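You operate a simulated robot arm through the tools that you are given. There is no shell and no other tool. Be economical: measure what you need, move in short steps, check, and stop when the job is done.

The job below is to be done with a simulated two-armed robot. You get a single attempt, and the scene is never put back.

Task
Wipe up the spill on the worktop by the larder with the dishcloth and put it back.

It is judged by the outcome, as a careful person would: the job done as asked, and still so three seconds after it is handed in. It fails if anything else is knocked over, pushed out of place, dropped, spilled or broken.

Robot
Two 6-joint arms with two-finger grippers on one trunk, on a base that drives. Base frame: it is fixed to the floor where the robot stands at the start and does not move with it; the origin is under the middle of the robot, x ahead of it, y to its left, z up; the surface under the hand at the start is at about z = 910. Readings come in mm, degrees, newtons and seconds.
The left shoulder is at the start at [30, 178, 1063], the right one opposite. With the tool pointing down near the work surface each hand reaches from about 420 to 840 mm from the robot's upright axis, wherever it stands, measured 20 degrees to its own side. Places, roughly: dishcloth [500, 0, 900]. Payload 2.54 kg a hand.
The tool frame of a hand sits at the grasp point between the pads (the TCP): z along the fingers, y along the line on which they close. The tips reach 30 mm beyond it. The gripper opens to 116 mm. The gripper's body begins 95 mm behind the TCP.
Orientation is that of the tool frame in the base frame, as a unit quaternion [x, y, z, w]. With the fingers straight down and closing along the base's y, the tool's x points along the base's -x, its y along +y and its z along -z.

Tools
- The arms move only by the tool nudge_tool. It takes "left_commands", "right_commands" or both (then of equal length, played together; a hand with none holds still); each is a list of rows, each a list of 6 numbers: the shift along the tool's x, y, z in units of 20 mm (1.0 is 20 mm), then the turn, a rotation vector about the tool's x, y, z in units of 5 degrees (1.0 is 5 degrees). In form: [[tx, ty, tz, rx, ry, rz], ...]. A call has 1 to 8 rows; each row shifts and turns the commanded pose from where the row before left it, along the tool's axes as they then stand. "left_hand" and "right_hand" are, for a hand that has rows, the opening, from 0 (shut) to 1 (fully open), set as the call begins (left out, the last holds). A call with a number of a shift or a turn outside -1 to 1 is refused whole. A row lasts 0.2 s, in which the tool goes at most 50 mm and 8.6 degrees; a call with a longer step from one row to the next is refused whole, and so is a gripper value outside its range. Where a pose cannot be reached the arm comes as near as it can. A force on the tool above 40 N (or 10 N above the force at the start of the call, whichever is more), or a blocked arm, ends the call early, and 0.2 s more pass. Each finger travels about 153 mm/s and halts on what it meets, pressing with about 37 N; the grip force reading is that of the motor and also rises with nothing between the fingers. The clock runs only during rows and for 0.2 s after the last one: add rows that do not move to give the fingers time. It gives the time, the measured TCP pose, the force on the tool (base axes), the opening and the grip force at its end, in the units of the frame above (readings bear some noise), with the torque about the TCP (base axes, N m) and any sound that the robot's microphone picked up, and new pictures: "show" is both (left out), scene, wrist or none (wrist: the cameras of the hands that moved).
- Cameras (640 x 400 px; columns grow to the right, rows downward): "scene" is now at [41.5, -18, 1786.2]; the picture's right is [-0.31, -0.95, 0.00], its down [-0.78, 0.26, -0.57] and it looks along [0.54, -0.18, -0.82] (base axes); focal length 264 px, centre (320, 200). "left" rides on the left gripper at [69, 15, -122] in its tool frame; the picture's right is [-0.21, 0.98, 0.00], its down [-0.83, -0.18, -0.53] and it looks along [-0.52, -0.11, 0.85] (tool axes); focal length 251 px, centre (320, 200). "right" rides on the right gripper at [69, -15, -122] in its tool frame; the picture's right is [0.21, 0.98, 0.00], its down [-0.83, 0.18, -0.53] and it looks along [-0.52, 0.11, 0.85] (tool axes); focal length 251 px, centre (320, 200). There is no depth. A picture from a camera that has moved, and an enlarged one, comes with that camera's place and axes in the base frame and with its lens. The place of the scene camera against the robot may be out by one fixed shift of up to 12 mm in any direction.
- lift_body(by): slides the trunk up (or, below 0, down) by that many mm; the arms and the scene camera ride with it, the base frame stays. It gives what a move gives, with no picture.
- steer(legs): drives the robot by 1 to 6 legs, each [ahead, left, turn to the left] in mm, mm and degrees, along the robot's own axes; the way and the turn of a leg run together, so that a leg with both is an arc; at most 1500 mm and 180 degrees a leg. The arms and the cameras ride along, it lands a little off, and it stops where it bumps. It gives what a move gives, and a new picture of the scene camera.
- turn_head(pan, tilt): turns the head with the scene camera to pan (to the left, within 143 degrees either way) and tilt (down, from -29 to 69), counted from straight ahead of the robot. It gives what a move gives, and a new picture of the scene camera.
- close_up(camera, box): a new picture of the part [left, top, right, bottom] of that camera's present view, enlarged. It takes no simulated time.
- sign_off(): hands the job in; it is judged then, once.

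Go step by step. Nothing tells you exact positions but the pictures and the camera data: compare them with the known pose of the tool, close in by small moves and look again before you grip or let go. The budget is 120 turns and 260 pictures, counting those below and the enlarged ones. Unless the task says otherwise, let go and move clear before handing in, and close with one line.

The tools are called after "Emit:" as name(argument=value, ...) on one line, values as JSON. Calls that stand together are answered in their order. nudge_tool: Moves the arms, as the interface text tells. Its arguments: {"type":"object","properties":{"left_commands":{"type":"array","items":{"type":"array","items":{"type":"number"}}},"left_hand":{"type":"number"},"right_commands":{"type":"array","items":{"type":"array","items":{"type":"number"}}},"right_hand":{"type":"number"},"show":{"type":"string","enum":["both","scene","wrist","none"]}},"required":[]} The other tools are called the same way: lift_body (by) slides the trunk up or down; steer (legs) drives the base; turn_head (pan, tilt) turns the head that bears the scene camera; close_up (camera, box) takes an enlarged picture of a part of a camera's view; sign_off () hands the job in.

At the start:

```text
time_s: 0.0
left_position: [489.1, 85.6, 1159.5]
left_orientation: [0.0, 1.0, 0.0, 0.0]
left_ft_force: [1.0, 0.7, -0.6]
left_moment: [0.01, -0.02, 0.02]
left_width: 116.0
left_grip_force: 0.1
right_position: [494.6, -321.8, 1101.7]
right_orientation: [0.0, 1.0, 0.0, 0.0]
right_ft_force: [0.3, -0.2, -0.5]
right_moment: [0.0, -0.04, -0.01]
right_width: 116.1
right_grip_force: 0.1
trunk travel left (down, up): [-275.0, 265.0]
robot x, y, heading: [0.2, -1.8, 0.0]
head pan, tilt: [-18.2, 55.3]
```

scene: 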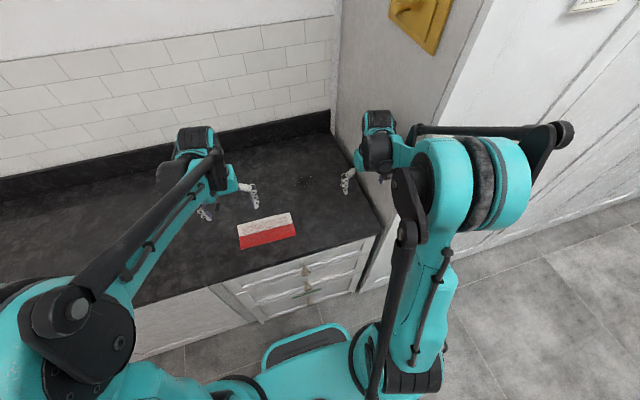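
right: 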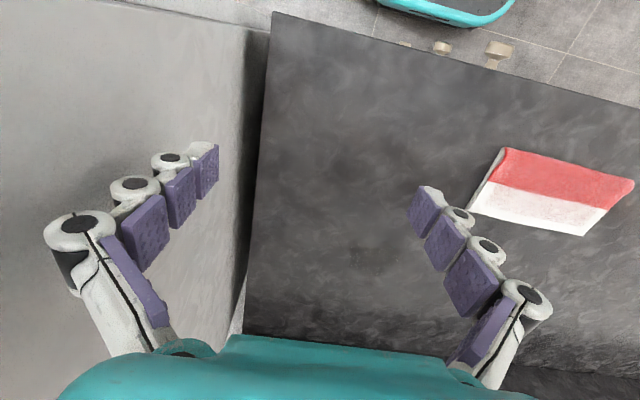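
left: 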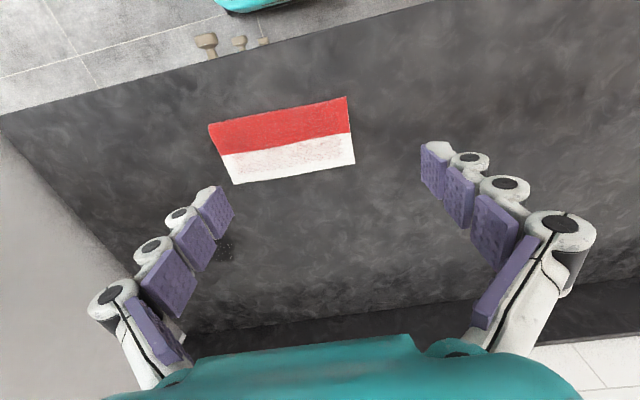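

I see the red and white cloth near the counter's front edge, and possibly a dark speckled spot behind it. I'll enlarge the pictures to find the spill.

Emit:
close_up(camera="scene", box=[220, 140, 380, 260])

Emit:
close_up(camera="left", box=[140, 60, 440, 320])

Emit:
close_up(camera="right", box=[240, 130, 480, 350])

```text
3.33 times, centred on (300, 200) of scene
camera zoom: at [41.5, -18.0, 1786.2], right [-0.31, -0.95, 0.0], down [-0.78, 0.26, -0.57], along [0.54, -0.18, -0.82], focal length 879 px, centre (387, 200)
```

zoom: 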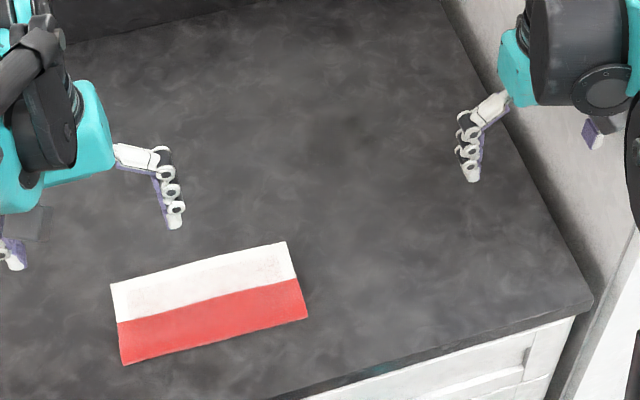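

```text
1.54 times, centred on (290, 190) of left
camera zoom: at [421.5, 101.2, 1281.2], right [0.21, 0.98, 0.0], down [0.83, -0.18, 0.53], along [0.52, -0.11, -0.85], focal length 387 px, centre (366, 215)
```

zoom: 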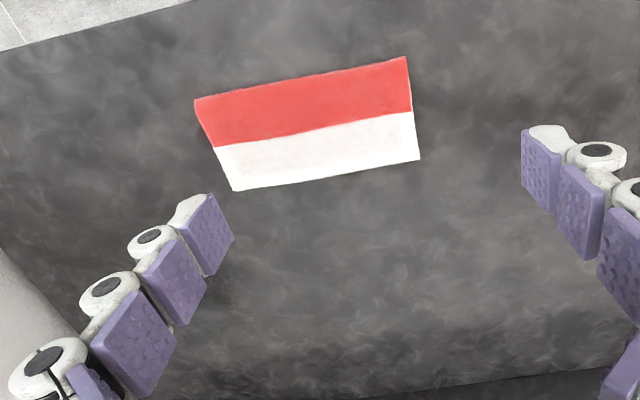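

```text
1.82 times, centred on (360, 240) of right
camera zoom: at [424.6, -336.5, 1223.1], right [-0.21, 0.98, 0.0], down [0.83, 0.18, 0.53], along [0.52, 0.11, -0.85], focal length 457 px, centre (247, 127)
```

zoom: 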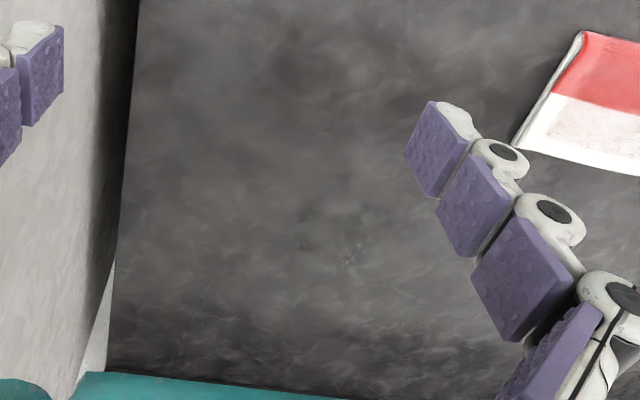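

The specks behind the cloth at about (735, -165) look like the spill. I'll bring the right hand in closer, staying high, so that its camera can see it.

Emit:
nudge_tool(right_commands=[[-0.6, 1, 0.5, 0, 0, 0], [-0.6, 1, 0.5, 0, 0, 0], [-0.6, 1, 0.5, 0, 0, 0], [-0.6, 1, 0.5, 0, 0, 0], [-0.6, 1, 0.5, 0, 0, 0], [-0.6, 1, 0.5, 0, 0, 0], [-0.6, 1, 0.5, 0, 0, 0], [-0.6, 1, 0.5, 0, 0, 0]])

```text
time_s: 1.8
left_position: [490.1, 87.1, 1158.6]
left_orientation: [0.0, 1.0, 0.0, 0.0]
left_ft_force: [0.0, -0.3, -0.6]
left_moment: [-0.02, 0.02, -0.01]
left_width: 116.2
left_grip_force: 0.1
right_position: [590.1, -159.8, 1023.7]
right_orientation: [0.0, 1.0, 0.0, 0.0]
right_ft_force: [-0.3, -0.3, 0.6]
right_moment: [-0.04, 0.02, -0.03]
right_width: 116.0
right_grip_force: 0.0
trunk travel left (down, up): [-275.0, 265.0]
robot x, y, heading: [-4.0, 3.5, 0.1]
head pan, tilt: [-18.2, 55.3]
camera scene: at [42.5, -17.1, 1786.2], right [-0.31, -0.95, 0.0], down [-0.78, 0.26, -0.57], along [0.54, -0.18, -0.82], focal length 264 px, centre (320, 200)
camera right: at [520.6, -174.6, 1144.3], right [-0.21, 0.98, 0.0], down [0.83, 0.18, 0.53], along [0.52, 0.11, -0.85], focal length 251 px, centre (320, 200)
```

scene: 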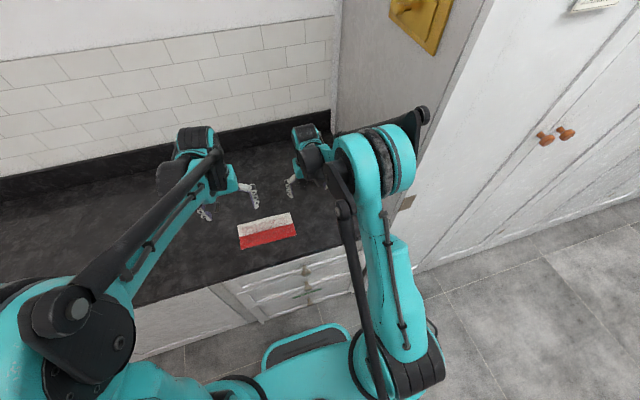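
right: 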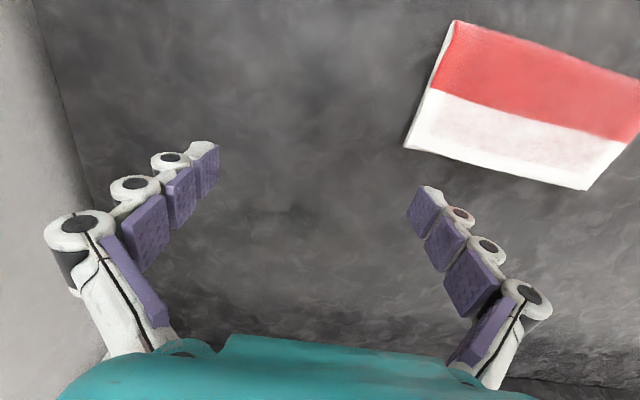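

The hand now stands over the area. I'll zoom in to look for the spill.

Emit:
close_up(camera="right", box=[190, 140, 450, 340])

Emit:
close_up(camera="left", box=[170, 190, 330, 310])

Emit:
close_up(camera="scene", box=[290, 150, 400, 240])

```text
2.00 times, centred on (320, 240) of right
camera zoom: at [520.6, -174.6, 1144.3], right [-0.21, 0.98, 0.0], down [0.83, 0.18, 0.53], along [0.52, 0.11, -0.85], focal length 503 px, centre (320, 120)
```

zoom: 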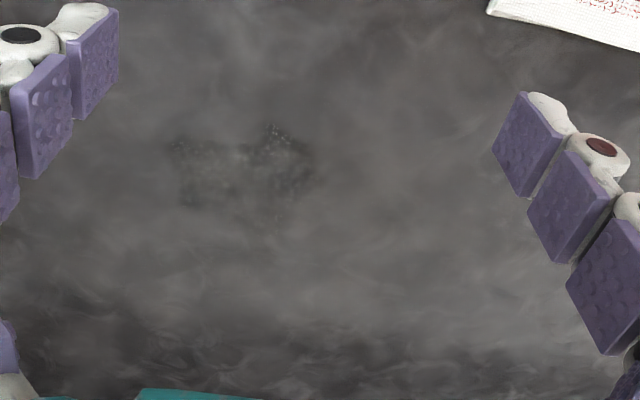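

```text
3.33 times, centred on (250, 250) of left
camera zoom: at [422.3, 101.8, 1280.8], right [0.21, 0.98, 0.0], down [0.83, -0.18, 0.53], along [0.52, -0.11, -0.85], focal length 838 px, centre (553, 33)
```

zoom: 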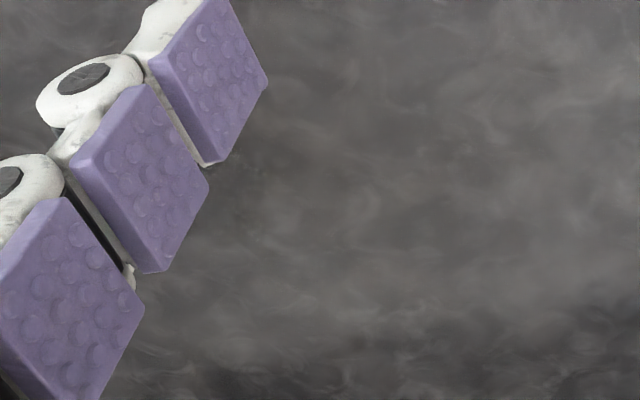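

```text
4.44 times, centred on (345, 195) of scene
camera zoom: at [42.5, -17.1, 1786.2], right [-0.31, -0.95, 0.0], down [-0.78, 0.26, -0.57], along [0.54, -0.18, -0.82], focal length 1172 px, centre (209, 222)
```

zoom: 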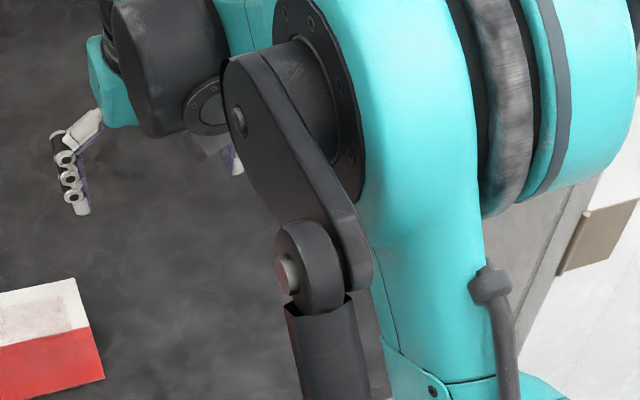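

The spill is a dark speckled patch around (710, -175), roughly 100 mm wide. The cloth is about 200 x 100 mm and centred near (549, 26). I'll look more closely at how it lies and how thick it is.

Emit:
close_up(camera="right", box=[390, 0, 640, 200])

Emit:
close_up(camera="left", box=[190, 80, 370, 200])

Emit:
close_up(camera="scene", box=[225, 200, 310, 260])

```text
2.00 times, centred on (515, 100) of right
camera zoom: at [520.6, -174.6, 1144.3], right [-0.21, 0.98, 0.0], down [0.83, 0.18, 0.53], along [0.52, 0.11, -0.85], focal length 503 px, centre (-70, 400)
```

zoom: 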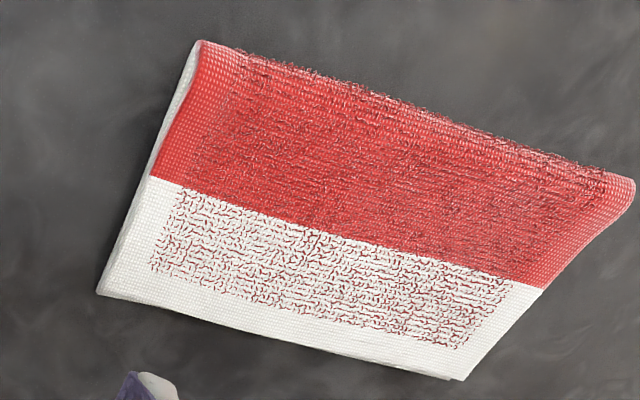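

```text
3.33 times, centred on (280, 140) of left
camera zoom: at [422.3, 101.8, 1280.8], right [0.21, 0.98, 0.0], down [0.83, -0.18, 0.53], along [0.52, -0.11, -0.85], focal length 838 px, centre (453, 400)
```

zoom: 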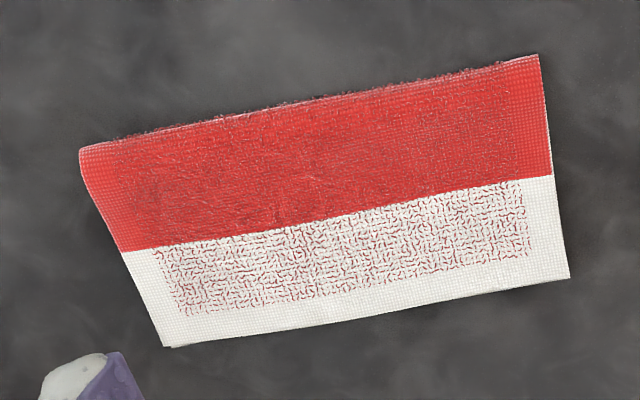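

```text
6.67 times, centred on (268, 230) of scene
camera zoom: at [42.5, -17.1, 1786.2], right [-0.31, -0.95, 0.0], down [-0.78, 0.26, -0.57], along [0.54, -0.18, -0.82], focal length 1758 px, centre (670, 0)
```

zoom: 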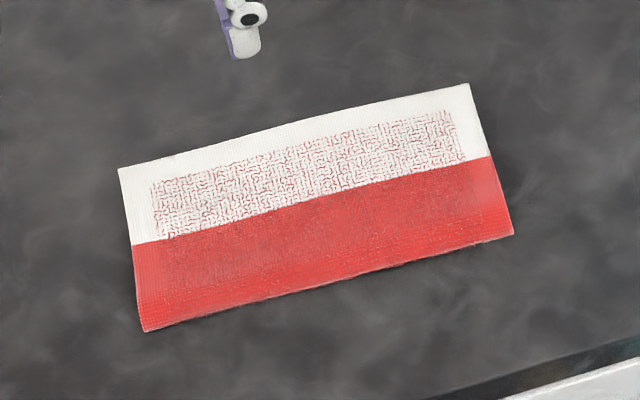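

The cloth is a folded pad, about 100 mm across, so it fits the 116 mm opening. I'll move the left hand out of the way, bring the right hand above the cloth, and then turn it to close along x.

Emit:
nudge_tool(left_commands=[[0, 1, -0.5, 0, 0, 0], [0, 1, -0.5, 0, 0, 0], [0, 1, -0.5, 0, 0, 0], [0, 1, -0.5, 0, 0, 0], [0, 1, -0.5, 0, 0, 0], [0, 1, -0.5, 0, 0, 0], [0, 1, -0.5, 0, 0, 0], [0, 1, -0.5, 0, 0, 0]], right_commands=[[0.25, 1, 0, 0, 0, 0], [0.25, 1, 0, 0, 0, 0], [0.25, 1, 0, 0, 0, 0], [0.25, 1, 0, 0, 0, 0], [0.25, 1, 0, 0, 0, 0], [0.25, 1, 0, 0, 0, 0], [0.25, 1, 0, 0, 0, 0], [0.25, 1, 0, 0, 0, 0]], show="none")

Emit:
nudge_tool(right_commands=[[0, 0, 0, 0, 0, -1], [0, 0, 0, 0, 0, -1], [0, 0, 0, 0, 0, -1], [0, 0, 0, 0, 0, -1], [0, 0, 0, 0, 0, -1], [0, 0, 0, 0, 0, -1], [0, 0, 0, 0, 0, -1], [0, 0, 0, 0, 0, -1]], show="both")

```text
time_s: 3.6
left_position: [487.4, 248.3, 1239.8]
left_orientation: [0.0, 1.0, 0.0, 0.001]
left_ft_force: [-0.1, 0.9, -0.3]
left_moment: [-0.03, -0.02, 0.03]
left_width: 116.2
left_grip_force: 0.0
right_position: [548.6, -0.4, 1022.3]
right_orientation: [0.0, 1.0, 0.0, 0.0]
right_ft_force: [-0.8, -0.7, 0.3]
right_moment: [-0.01, -0.03, -0.02]
right_width: 115.9
right_grip_force: 0.0
trunk travel left (down, up): [-275.0, 265.0]
robot x, y, heading: [1.6, -1.4, -0.1]
head pan, tilt: [-18.2, 55.3]
```

```text
time_s: 5.4
left_position: [487.8, 247.2, 1240.9]
left_orientation: [0.0, 1.0, 0.0, 0.001]
left_ft_force: [-0.7, -0.1, -0.1]
left_moment: [0.0, 0.0, 0.0]
left_width: 116.1
left_grip_force: 0.1
right_position: [549.6, -1.1, 1021.2]
right_orientation: [-0.343, 0.939, 0.0, 0.0]
right_ft_force: [-0.6, 0.5, -0.5]
right_moment: [-0.01, 0.0, 0.0]
right_width: 116.0
right_grip_force: 0.1
trunk travel left (down, up): [-275.0, 265.0]
robot x, y, heading: [3.6, -1.6, 0.1]
head pan, tilt: [-18.2, 55.3]
camera scene: at [41.5, -17.7, 1786.2], right [-0.31, -0.95, 0.0], down [-0.78, 0.26, -0.57], along [0.54, -0.18, -0.82], focal length 264 px, centre (320, 200)
camera right: at [507.2, -56.8, 1143.4], right [-0.79, 0.61, 0.0], down [0.52, 0.67, 0.53], along [0.33, 0.42, -0.85], focal length 251 px, centre (320, 200)
```

scene: 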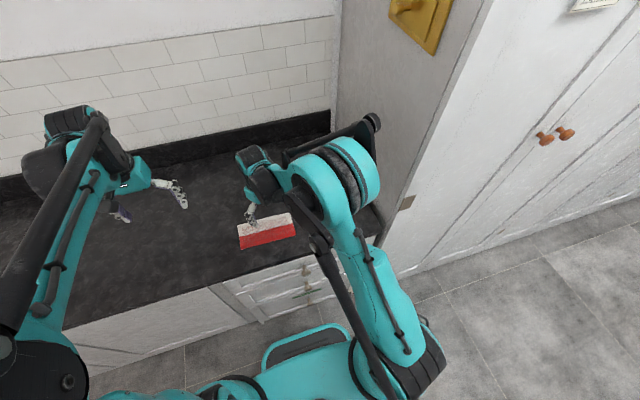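
right: 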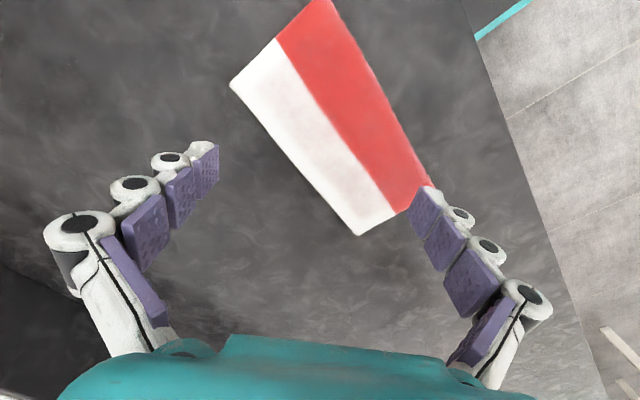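

The turn works. I'll finish it at about 88° in total to match the cloth's slight yaw, then look from above.

Emit:
nudge_tool(right_commands=[[0, 0, 0, 0, 0, -1], [0, 0, 0, 0, 0, -1], [0, 0, 0, 0, 0, -1], [0, 0, 0, 0, 0, -1], [0, 0, 0, 0, 0, -1], [0, 0, 0, 0, 0, -1], [0, 0, 0, 0, 0, -1], [0, 0, 0, 0, 0, -1]], show="none")

Emit:
nudge_tool(right_commands=[[0, 0, 0, 0, 0, -0.8], [0, 0, 0, 0, 0, -0.8], [0, 0, 0, 0, 0, 0]], show="both")

```text
time_s: 7.2
left_position: [487.3, 246.0, 1240.1]
left_orientation: [0.0, 1.0, 0.0, 0.0]
left_ft_force: [-0.3, 0.3, -0.1]
left_moment: [-0.01, 0.01, -0.01]
left_width: 116.0
left_grip_force: 0.1
right_position: [549.5, -1.3, 1022.6]
right_orientation: [-0.644, 0.765, -0.001, 0.0]
right_ft_force: [-1.1, -1.0, 0.0]
right_moment: [0.03, 0.01, 0.01]
right_width: 115.9
right_grip_force: 0.0
trunk travel left (down, up): [-275.0, 265.0]
robot x, y, heading: [3.6, 0.8, 0.1]
head pan, tilt: [-18.2, 55.3]
```

```text
time_s: 8.0
left_position: [488.4, 246.9, 1241.3]
left_orientation: [0.0, 1.0, 0.0, 0.0]
left_ft_force: [0.1, -0.6, -0.3]
left_moment: [0.01, -0.01, -0.01]
left_width: 115.9
left_grip_force: 0.0
right_position: [551.6, -0.6, 1021.5]
right_orientation: [-0.695, 0.719, 0.0, 0.0]
right_ft_force: [-1.1, -0.2, -0.5]
right_moment: [-0.01, -0.02, -0.03]
right_width: 116.0
right_grip_force: 0.1
trunk travel left (down, up): [-275.0, 265.0]
robot x, y, heading: [-1.0, -1.8, -0.0]
head pan, tilt: [-18.2, 55.3]
camera scene: at [41.6, -17.9, 1786.2], right [-0.31, -0.95, 0.0], down [-0.78, 0.26, -0.57], along [0.54, -0.18, -0.82], focal length 264 px, centre (320, 200)
camera right: at [562.2, -70.5, 1143.1], right [-0.98, -0.18, 0.0], down [-0.15, 0.83, 0.53], along [-0.1, 0.53, -0.85], focal length 251 px, centre (320, 200)
```

scene: 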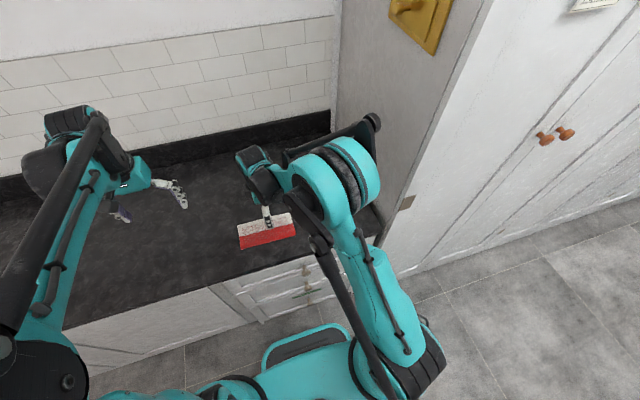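
right: 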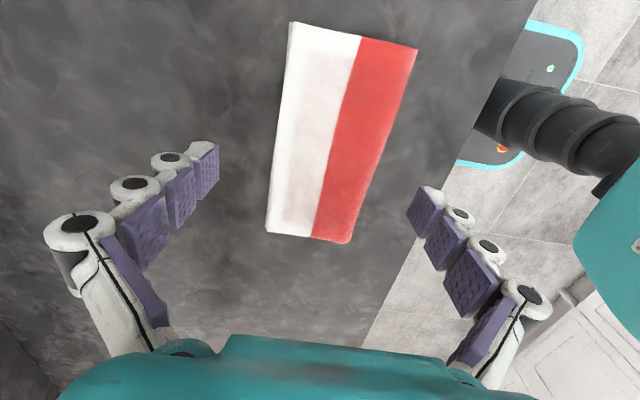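

The wrist view puts the cloth's centre near (539, 24). I'll move over it and partway down, then check the clearance on both sides.

Emit:
nudge_tool(right_commands=[[-0.62, 0.3, 0, 0, 0, 0], [-0.62, 0.3, 0, 0, 0, 0], [0, 0, 0.7, 0, 0, 0], [0, 0, 0.7, 0, 0, 0], [0, 0, 0.7, 0, 0, 0], [0, 0, 0, 0, 0, 0]], show="both")

```text
time_s: 9.4
left_position: [487.2, 247.6, 1240.2]
left_orientation: [0.0, 1.0, -0.001, 0.0]
left_ft_force: [-0.5, 0.2, 0.1]
left_moment: [-0.02, -0.02, 0.01]
left_width: 115.9
left_grip_force: 0.0
right_position: [540.5, 22.9, 979.5]
right_orientation: [-0.694, 0.72, 0.001, 0.0]
right_ft_force: [0.4, 0.8, 0.5]
right_moment: [-0.02, -0.01, 0.0]
right_width: 115.9
right_grip_force: 0.1
trunk travel left (down, up): [-275.0, 265.0]
robot x, y, heading: [2.1, -1.7, -0.0]
head pan, tilt: [-18.2, 55.3]
camera scene: at [41.1, -17.8, 1786.2], right [-0.31, -0.95, 0.0], down [-0.78, 0.26, -0.57], along [0.54, -0.18, -0.82], focal length 264 px, centre (320, 200)
camera right: at [551.3, -46.1, 1100.9], right [-0.98, -0.18, 0.0], down [-0.15, 0.83, 0.53], along [-0.1, 0.53, -0.85], focal length 251 px, centre (320, 200)
```

scene: 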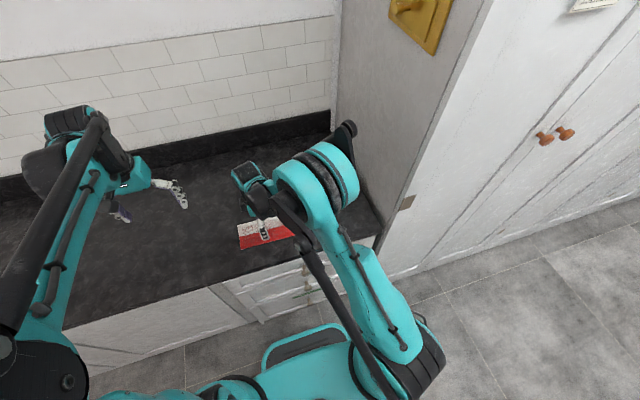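
right: 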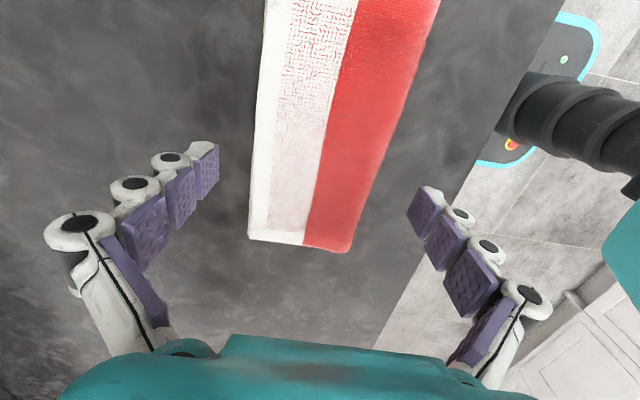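

The hand is centred, with about 5–9 mm clear on each side. I'll shift 1.5 mm and lower gently until the tips are just at the surface.

Emit:
nudge_tool(right_commands=[[0, 0.08, 0.4, 0, 0, 0], [0, 0, 0.5, 0, 0, 0], [0, 0, 0.5, 0, 0, 0], [0, 0, 0.2, 0, 0, 0], [0, 0, 0, 0, 0, 0]], show="wrist")

```text
time_s: 10.6
left_position: [487.7, 247.0, 1240.8]
left_orientation: [0.0, 1.0, -0.001, 0.0]
left_ft_force: [-0.3, 0.0, 0.5]
left_moment: [-0.02, 0.02, -0.01]
left_width: 116.3
left_grip_force: 0.0
right_position: [537.9, 23.2, 949.0]
right_orientation: [-0.695, 0.719, 0.0, 0.0]
right_ft_force: [-0.8, 0.3, -0.4]
right_moment: [0.0, 0.0, -0.01]
right_width: 116.0
right_grip_force: 0.0
trunk travel left (down, up): [-275.0, 265.0]
robot x, y, heading: [2.5, -3.0, -0.1]
head pan, tilt: [-18.2, 55.3]
camera right: at [549.8, -45.0, 1069.8], right [-0.98, -0.18, 0.0], down [-0.15, 0.83, 0.53], along [-0.1, 0.53, -0.85], focal length 251 px, centre (320, 200)
```

right: 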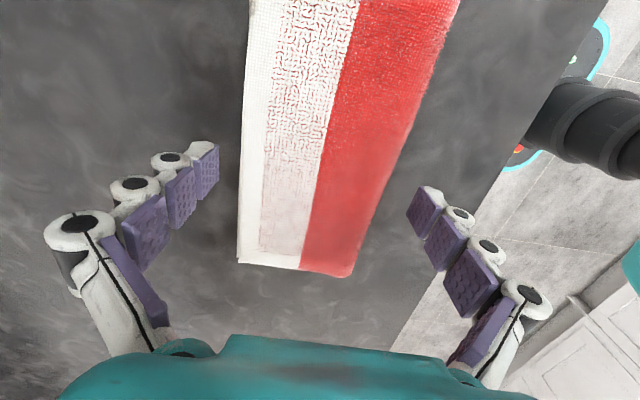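

It's still clear on both sides with the tips at about z 919. I'll keep lowering in small steps to feel for the surface.

Emit:
nudge_tool(right_commands=[[0, 0, 0.2, 0, 0, 0], [0, 0, 0.2, 0, 0, 0], [0, 0, 0.1, 0, 0, 0], [0, 0, 0.1, 0, 0, 0], [0, 0, 0, 0, 0, 0]], show="wrist")

```text
time_s: 11.8
left_position: [488.2, 247.7, 1239.8]
left_orientation: [0.0, 1.0, 0.0, -0.001]
left_ft_force: [0.8, 0.8, 1.3]
left_moment: [-0.02, 0.0, 0.02]
left_width: 115.9
left_grip_force: 0.0
right_position: [537.7, 23.7, 935.7]
right_orientation: [-0.695, 0.719, 0.001, -0.001]
right_ft_force: [-0.1, -0.6, 0.0]
right_moment: [0.05, 0.02, 0.03]
right_width: 115.8
right_grip_force: 0.1
trunk travel left (down, up): [-275.0, 265.0]
robot x, y, heading: [2.9, -1.9, 0.0]
head pan, tilt: [-18.2, 55.3]
camera right: at [549.6, -46.0, 1057.7], right [-0.98, -0.18, 0.0], down [-0.15, 0.83, 0.53], along [-0.1, 0.53, -0.85], focal length 251 px, centre (320, 200)
```

right: 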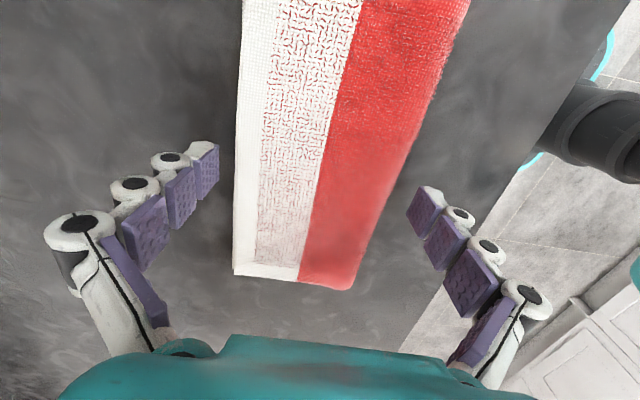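

There's no contact yet at tip z ≈ 906. I'll go down a little more.

Emit:
nudge_tool(right_commands=[[0, 0, 0.1, 0, 0, 0], [0, 0, 0.1, 0, 0, 0], [0, 0, 0, 0, 0, 0]], show="wrist")

```text
time_s: 12.6
left_position: [486.5, 246.9, 1241.0]
left_orientation: [0.001, 1.0, 0.0, 0.001]
left_ft_force: [-0.8, -0.3, 0.2]
left_moment: [-0.02, 0.0, -0.02]
left_width: 115.8
left_grip_force: 0.1
right_position: [538.1, 24.3, 932.2]
right_orientation: [-0.695, 0.719, 0.0, 0.0]
right_ft_force: [-0.8, -0.2, 0.2]
right_moment: [0.04, 0.02, 0.01]
right_width: 115.9
right_grip_force: 0.1
trunk travel left (down, up): [-275.0, 265.0]
robot x, y, heading: [1.9, -1.8, -0.2]
head pan, tilt: [-18.2, 55.3]
camera right: at [549.7, -45.7, 1053.6], right [-0.98, -0.18, 0.0], down [-0.15, 0.83, 0.53], along [-0.1, 0.53, -0.85], focal length 251 px, centre (320, 200)
```

right: 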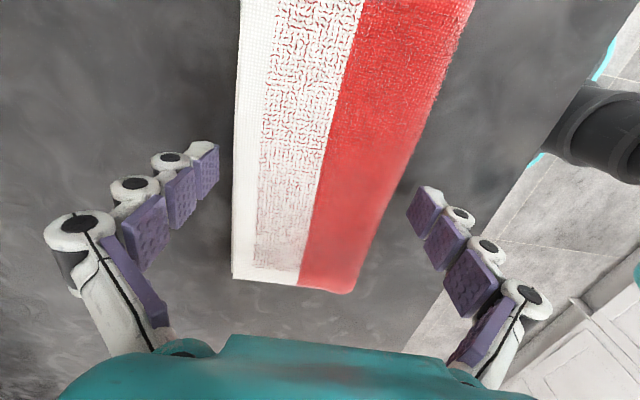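

The tips are at about z 902, straddling the cloth, whose top is near 914. I'll close gently to see how it resists.

Emit:
nudge_tool(right_commands=[[0, 0, 0, 0, 0, 0], [0, 0, 0, 0, 0, 0], [0, 0, 0, 0, 0, 0]], right_hand=0.8, show="wrist")

```text
time_s: 13.4
left_position: [487.6, 246.7, 1240.7]
left_orientation: [0.0, 1.0, 0.0, 0.0]
left_ft_force: [0.1, 0.6, 0.6]
left_moment: [-0.01, -0.02, 0.0]
left_width: 115.7
left_grip_force: 0.1
right_position: [537.3, 24.6, 933.7]
right_orientation: [-0.695, 0.719, 0.0, 0.0]
right_ft_force: [0.0, 0.7, 0.3]
right_moment: [-0.05, 0.02, -0.03]
right_width: 93.1
right_grip_force: 0.3
trunk travel left (down, up): [-275.0, 265.0]
robot x, y, heading: [0.7, -2.0, -0.1]
head pan, tilt: [-18.2, 55.3]
camera right: at [549.6, -45.7, 1053.7], right [-0.98, -0.18, 0.0], down [-0.15, 0.83, 0.53], along [-0.1, 0.53, -0.85], focal length 251 px, centre (320, 200)
```

right: 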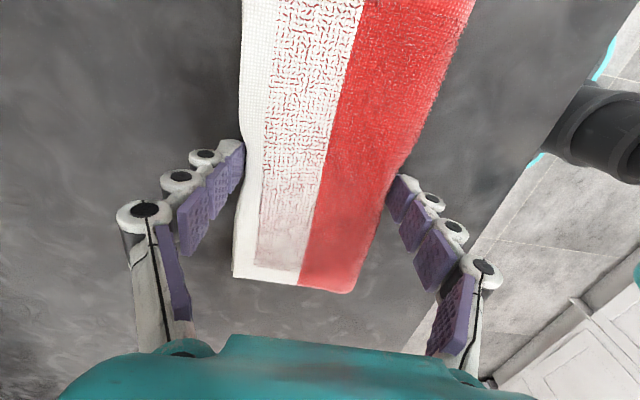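

The cloth is soft and dents a little at both sides. I'll squeeze it further, in small amounts, to see whether it holds without folding up.

Emit:
nudge_tool(right_commands=[[0, 0, 0, 0, 0, 0], [0, 0, 0, 0, 0, 0], [0, 0, 0, 0, 0, 0]], right_hand=0.7, show="wrist")

```text
time_s: 14.2
left_position: [487.1, 246.3, 1241.0]
left_orientation: [0.0, 1.0, 0.0, 0.001]
left_ft_force: [0.9, 0.5, -0.3]
left_moment: [0.0, 0.04, 0.0]
left_width: 115.8
left_grip_force: 0.1
right_position: [536.7, 24.0, 932.4]
right_orientation: [-0.695, 0.719, 0.0, 0.0]
right_ft_force: [-2.3, 0.2, 23.4]
right_moment: [0.04, 0.5, -0.01]
right_width: 84.2
right_grip_force: 10.9
trunk travel left (down, up): [-275.0, 265.0]
robot x, y, heading: [-0.2, -0.4, 0.1]
head pan, tilt: [-18.2, 55.3]
camera right: at [548.7, -45.7, 1054.0], right [-0.98, -0.18, 0.0], down [-0.15, 0.83, 0.53], along [-0.1, 0.53, -0.85], focal length 251 px, centre (320, 200)
```

right: 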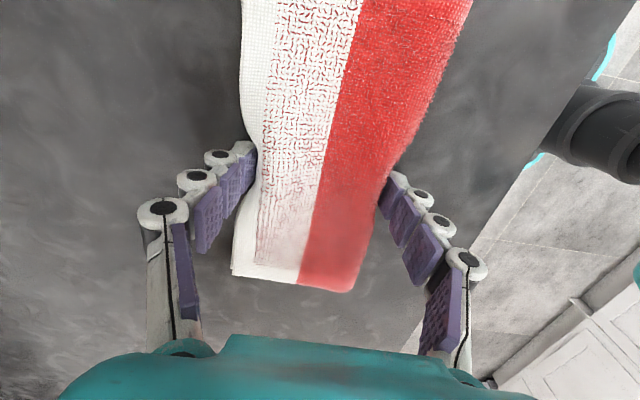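

The cloth now resists the squeeze with about 11 N of grip, and there is a 23 N push up on the hand. I'll ease up 2 mm and see whether the cloth comes along.

Emit:
nudge_tool(right_commands=[[0, 0, -0.1, 0, 0, 0], [0, 0, 0, 0, 0, 0]], show="wrist")

```text
time_s: 14.8
left_position: [487.9, 247.4, 1240.9]
left_orientation: [0.0, 1.0, 0.0, 0.0]
left_ft_force: [0.1, 0.6, -0.5]
left_moment: [0.0, -0.03, 0.0]
left_width: 115.8
left_grip_force: 0.1
right_position: [538.1, 23.8, 933.4]
right_orientation: [-0.695, 0.719, 0.001, 0.0]
right_ft_force: [-0.6, -0.9, 1.7]
right_moment: [-0.03, 0.09, 0.04]
right_width: 81.6
right_grip_force: 0.6
trunk travel left (down, up): [-275.0, 265.0]
robot x, y, heading: [1.7, 4.3, -0.1]
head pan, tilt: [-18.2, 55.3]
camera right: at [549.5, -45.5, 1055.3], right [-0.98, -0.18, 0.0], down [-0.15, 0.83, 0.53], along [-0.1, 0.53, -0.85], focal length 251 px, centre (320, 200)
```

right: 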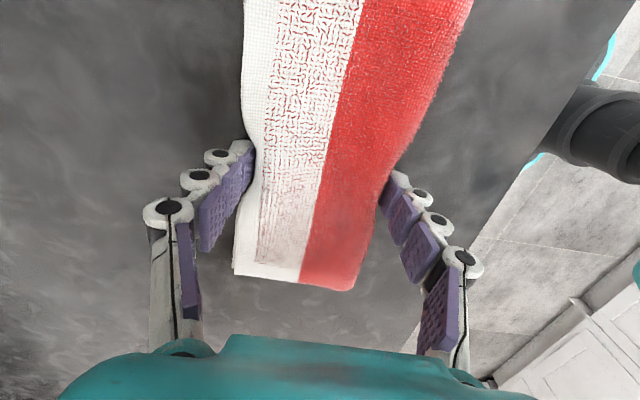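

Only the fingertips had been touching the worktop. I'll close further, rising 1 mm to allow for the tips swinging lower as they close.

Emit:
nudge_tool(right_commands=[[0, 0, -0.05, 0, 0, 0], [0, 0, 0, 0, 0, 0], [0, 0, 0, 0, 0, 0]], right_hand=0.55, show="both")

```text
time_s: 15.4
left_position: [482.5, 247.2, 1243.0]
left_orientation: [-0.001, 1.0, 0.0, 0.003]
left_ft_force: [-0.1, 0.3, 0.5]
left_moment: [0.02, -0.06, -0.04]
left_width: 115.8
left_grip_force: 0.0
right_position: [532.4, 22.8, 938.6]
right_orientation: [-0.695, 0.719, 0.0, 0.001]
right_ft_force: [-2.1, -0.7, 47.9]
right_moment: [0.1, -0.25, -0.08]
right_width: 13.8
right_grip_force: 28.7
trunk travel left (down, up): [-275.0, 265.0]
robot x, y, heading: [-1.8, 2.8, -0.0]
head pan, tilt: [-18.2, 55.3]
stopped in row 2 (right hand): the force on the tool passed its limit at 58 N (the readings are from after the stop); the commanded pose is now the measured one
camera scene: at [34.2, -18.1, 1786.8], right [-0.31, -0.95, 0.0], down [-0.78, 0.26, -0.57], along [0.54, -0.18, -0.82], focal length 264 px, centre (320, 200)
camera right: at [544.8, -45.9, 1060.3], right [-0.98, -0.18, 0.0], down [-0.15, 0.83, 0.53], along [-0.1, 0.52, -0.85], focal length 251 px, centre (320, 200)
```

scene: 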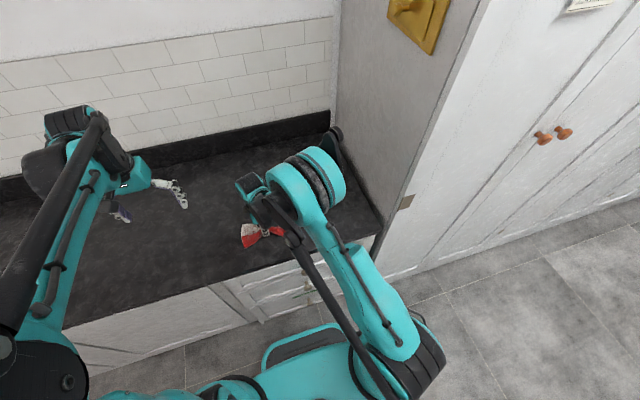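
right: 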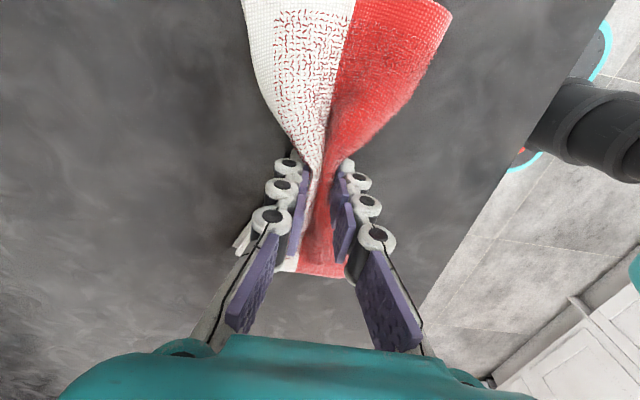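

The fingers closed fully and pinched the cloth in the middle like a bow tie, and they are pressing on the worktop. I'll raise to take the load off and see whether the cloth is held.

Emit:
nudge_tool(right_commands=[[0, 0, -0.4, 0, 0, 0], [0, 0, -0.5, 0, 0, 0], [0, 0, -0.5, 0, 0, 0], [0, 0, -0.5, 0, 0, 0], [0, 0, 0, 0, 0, 0]], right_hand=0, show="both")

```text
time_s: 16.6
left_position: [487.9, 248.1, 1241.1]
left_orientation: [-0.001, 1.0, 0.0, 0.0]
left_ft_force: [0.9, 1.2, -0.4]
left_moment: [0.01, -0.04, -0.04]
left_width: 115.9
left_grip_force: 0.0
right_position: [537.2, 23.7, 973.1]
right_orientation: [-0.695, 0.719, 0.002, -0.002]
right_ft_force: [-0.6, -0.8, -0.5]
right_moment: [-0.03, -0.02, 0.01]
right_width: 14.4
right_grip_force: 37.2
trunk travel left (down, up): [-275.0, 265.0]
robot x, y, heading: [-0.8, 2.9, -0.0]
head pan, tilt: [-18.2, 55.3]
camera scene: at [42.0, -17.8, 1786.2], right [-0.31, -0.95, 0.0], down [-0.78, 0.26, -0.57], along [0.54, -0.18, -0.82], focal length 264 px, centre (320, 200)
camera right: at [549.6, -45.0, 1095.3], right [-0.98, -0.18, 0.0], down [-0.15, 0.83, 0.53], along [-0.1, 0.53, -0.85], focal length 251 px, centre (320, 200)
```

scene: 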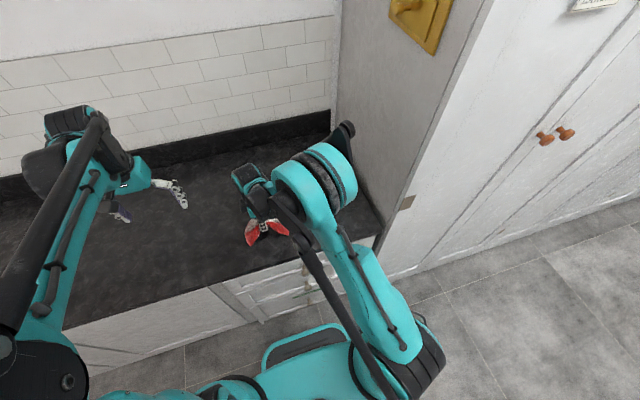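
right: 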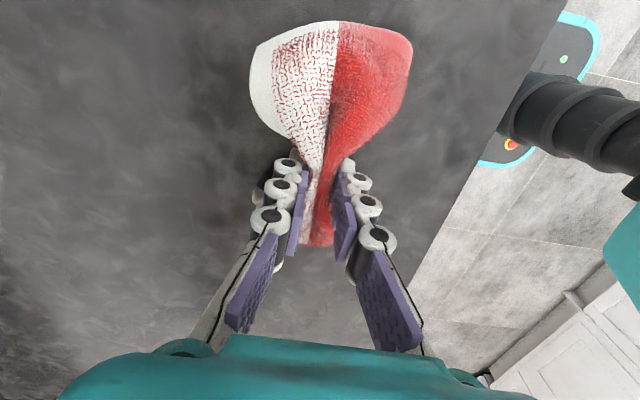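

The cloth is held firmly at 37 N. I'll carry it over to the spill.

Emit:
nudge_tool(right_commands=[[1, -0.85, -0.1, 0, 0, 0], [1, -0.85, -0.1, 0, 0, 0], [1, -0.85, 0, 0, 0, 0], [1, -0.85, 0, 0, 0, 0], [1, -0.85, 0, 0, 0, 0], [1, -0.85, 0, 0, 0, 0], [1, -0.85, 0, 0, 0, 0]], show="both")

```text
time_s: 18.2
left_position: [488.2, 246.0, 1240.3]
left_orientation: [0.0, 1.0, 0.0, 0.0]
left_ft_force: [0.0, -1.5, -0.3]
left_moment: [0.01, 0.0, -0.03]
left_width: 116.1
left_grip_force: 0.1
right_position: [653.8, -118.3, 979.9]
right_orientation: [-0.695, 0.719, 0.001, -0.001]
right_ft_force: [0.3, -0.8, 0.0]
right_moment: [0.04, -0.04, -0.02]
right_width: 14.2
right_grip_force: 37.2
trunk travel left (down, up): [-275.0, 265.0]
robot x, y, heading: [1.5, 2.2, 0.0]
head pan, tilt: [-18.2, 55.3]
camera scene: at [41.9, -18.6, 1786.2], right [-0.31, -0.95, 0.0], down [-0.78, 0.26, -0.57], along [0.54, -0.18, -0.82], focal length 264 px, centre (320, 200)
camera right: at [664.8, -187.8, 1100.3], right [-0.98, -0.18, 0.0], down [-0.15, 0.83, 0.53], along [-0.1, 0.53, -0.84], focal length 251 px, centre (320, 200)
```

scene: 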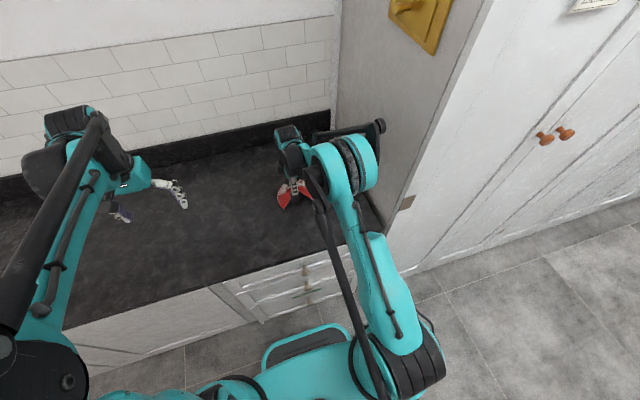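
right: 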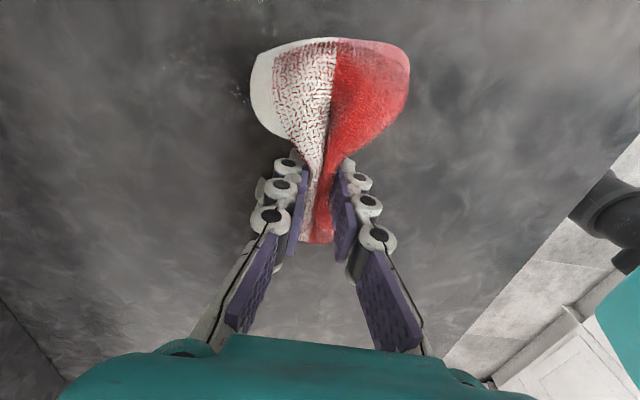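

The spill shows just left of the cloth in the wrist view, around (716, -150). I'll move above its centre and lower until there is light contact.

Emit:
nudge_tool(right_commands=[[1, -1, 0.2, 0, 0, 0], [1, -1, 0.2, 0, 0, 0], [0.85, -0.8, 0.3, 0, 0, 0], [0, 0, 0.5, 0, 0, 0], [0, 0, 0.4, 0, 0, 0], [0, 0, 0.2, 0, 0, 0], [0, 0, 0.1, 0, 0, 0], [0, 0, 0, 0, 0, 0]], show="both")

```text
time_s: 20.0
left_position: [486.0, 247.6, 1241.2]
left_orientation: [0.0, 1.0, 0.0, 0.002]
left_ft_force: [-0.2, -0.6, 0.4]
left_moment: [-0.05, 0.03, 0.05]
left_width: 116.0
left_grip_force: 0.0
right_position: [705.6, -178.8, 941.4]
right_orientation: [-0.695, 0.719, 0.0, -0.001]
right_ft_force: [5.1, -1.0, 17.3]
right_moment: [-0.14, -0.32, 0.03]
right_width: 14.1
right_grip_force: 37.1
trunk travel left (down, up): [-275.0, 265.0]
robot x, y, heading: [1.2, -2.1, 0.1]
head pan, tilt: [-18.2, 55.3]
camera scene: at [39.6, -17.3, 1786.4], right [-0.31, -0.95, 0.0], down [-0.78, 0.26, -0.57], along [0.54, -0.18, -0.82], focal length 264 px, centre (320, 200)
camera right: at [717.8, -248.1, 1062.6], right [-0.98, -0.18, 0.0], down [-0.15, 0.83, 0.53], along [-0.1, 0.52, -0.85], focal length 251 px, centre (320, 200)
```

scene: 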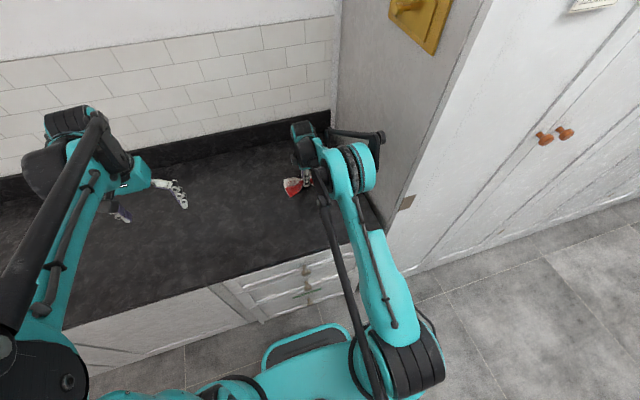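
right: 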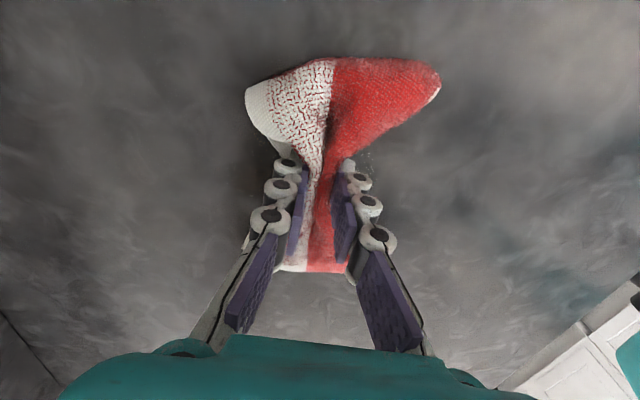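

The cloth is pressing on the worktop at 17 N over the spill. I'll wipe in x strokes now.

Emit:
nudge_tool(right_commands=[[0, 0.9, 0, 0, 0, 0], [0, 0.9, 0, 0, 0, 0], [0, 0.7, 0, 0, 0, 0], [0, -0.9, 0, 0, 0, 0], [0, -0.9, 0, 0, 0, 0], [0, -0.9, 0, 0, 0, 0], [0, -0.9, 0, 0, 0, 0], [0, -0.9, 0, 0, 0, 0]], show="both")

```text
time_s: 21.8
left_position: [485.7, 246.9, 1241.3]
left_orientation: [0.001, 1.0, 0.0, 0.001]
left_ft_force: [0.0, -0.3, 0.6]
left_moment: [-0.03, -0.02, 0.01]
left_width: 115.6
left_grip_force: 0.1
right_position: [743.9, -181.2, 942.2]
right_orientation: [-0.694, 0.72, 0.0, -0.001]
right_ft_force: [-4.8, 0.5, 15.6]
right_moment: [-0.09, -0.02, -0.05]
right_width: 13.8
right_grip_force: 36.9
trunk travel left (down, up): [-275.0, 265.0]
robot x, y, heading: [0.7, 0.4, -0.1]
head pan, tilt: [-18.2, 55.3]
camera scene: at [38.4, -17.2, 1786.3], right [-0.31, -0.95, 0.0], down [-0.78, 0.26, -0.57], along [0.54, -0.18, -0.82], focal length 264 px, centre (320, 200)
camera right: at [756.6, -250.6, 1062.5], right [-0.98, -0.18, 0.0], down [-0.15, 0.83, 0.53], along [-0.1, 0.52, -0.85], focal length 251 px, centre (320, 200)
```

scene: 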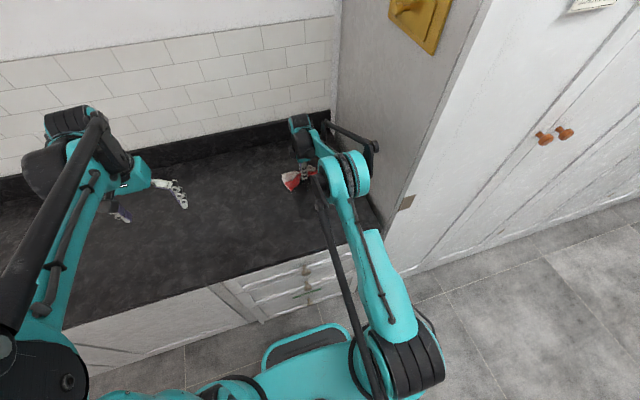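
right: 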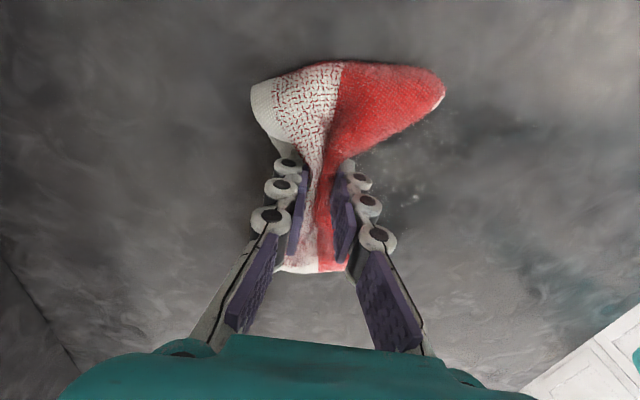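

Some specks remain around x ≈ 672, y ≈ -220 to -170. I'll zoom in to record what is left before the next strokes.

Emit:
close_up(camera="right", box=[340, 70, 540, 230])

Emit:
nudge_tool(right_commands=[[0, 0.9, 0, 0, 0, 0], [0, 0.9, 0, 0, 0, 0], [0, 0.9, 0, 0, 0, 0], [0, 0.9, 0, 0, 0, 0], [0, 0.9, 0, 0, 0, 0], [0, 0.9, 0, 0, 0, 0], [0, 0, 0, 0, 0, 0]], show="wrist")

```text
2.50 times, centred on (440, 150) of right
camera zoom: at [756.6, -250.6, 1062.5], right [-0.98, -0.18, 0.0], down [-0.15, 0.83, 0.53], along [-0.1, 0.52, -0.85], focal length 629 px, centre (20, 325)
```

zoom: 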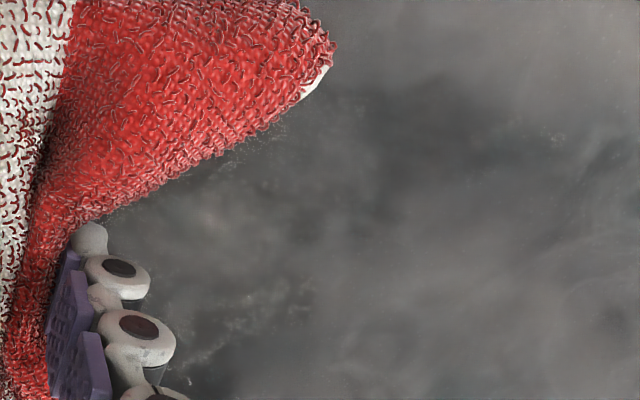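

```text
time_s: 23.4
left_position: [486.5, 247.7, 1240.6]
left_orientation: [0.001, 1.0, 0.0, 0.0]
left_ft_force: [-0.2, 0.0, 0.6]
left_moment: [-0.03, 0.01, -0.03]
left_width: 115.9
left_grip_force: 0.0
right_position: [632.5, -178.6, 941.7]
right_orientation: [-0.695, 0.719, 0.001, 0.0]
right_ft_force: [4.8, 0.5, 19.5]
right_moment: [-0.15, -0.33, 0.03]
right_width: 14.3
right_grip_force: 37.4
trunk travel left (down, up): [-275.0, 265.0]
robot x, y, heading: [-6.9, 1.2, 0.3]
head pan, tilt: [-18.2, 55.3]
camera right: at [646.3, -247.7, 1062.5], right [-0.98, -0.18, 0.0], down [-0.15, 0.83, 0.53], along [-0.1, 0.52, -0.85], focal length 251 px, centre (320, 200)
```

right: 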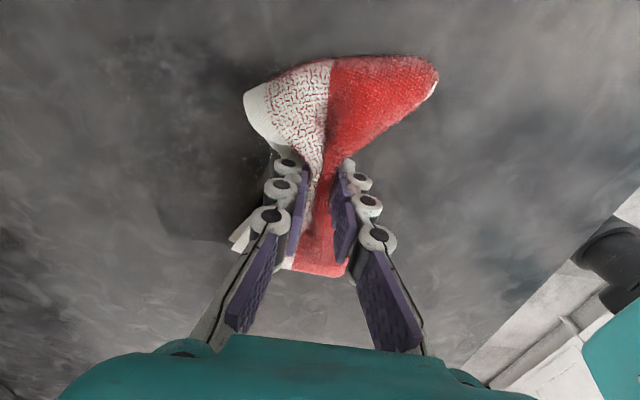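

I'll zoom in on the left side of this view, where the wiped area is now uncovered.

Emit:
close_up(camera="right", box=[60, 10, 300, 210])

```text
2.00 times, centred on (180, 110) of right
camera zoom: at [646.3, -247.7, 1062.5], right [-0.98, -0.18, 0.0], down [-0.15, 0.83, 0.53], along [-0.1, 0.52, -0.85], focal length 503 px, centre (600, 380)
```

zoom: 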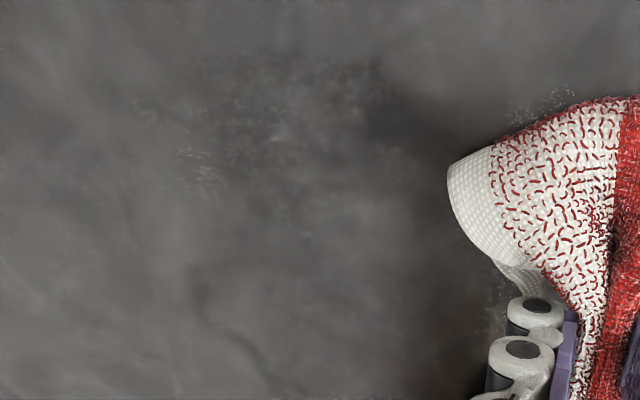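

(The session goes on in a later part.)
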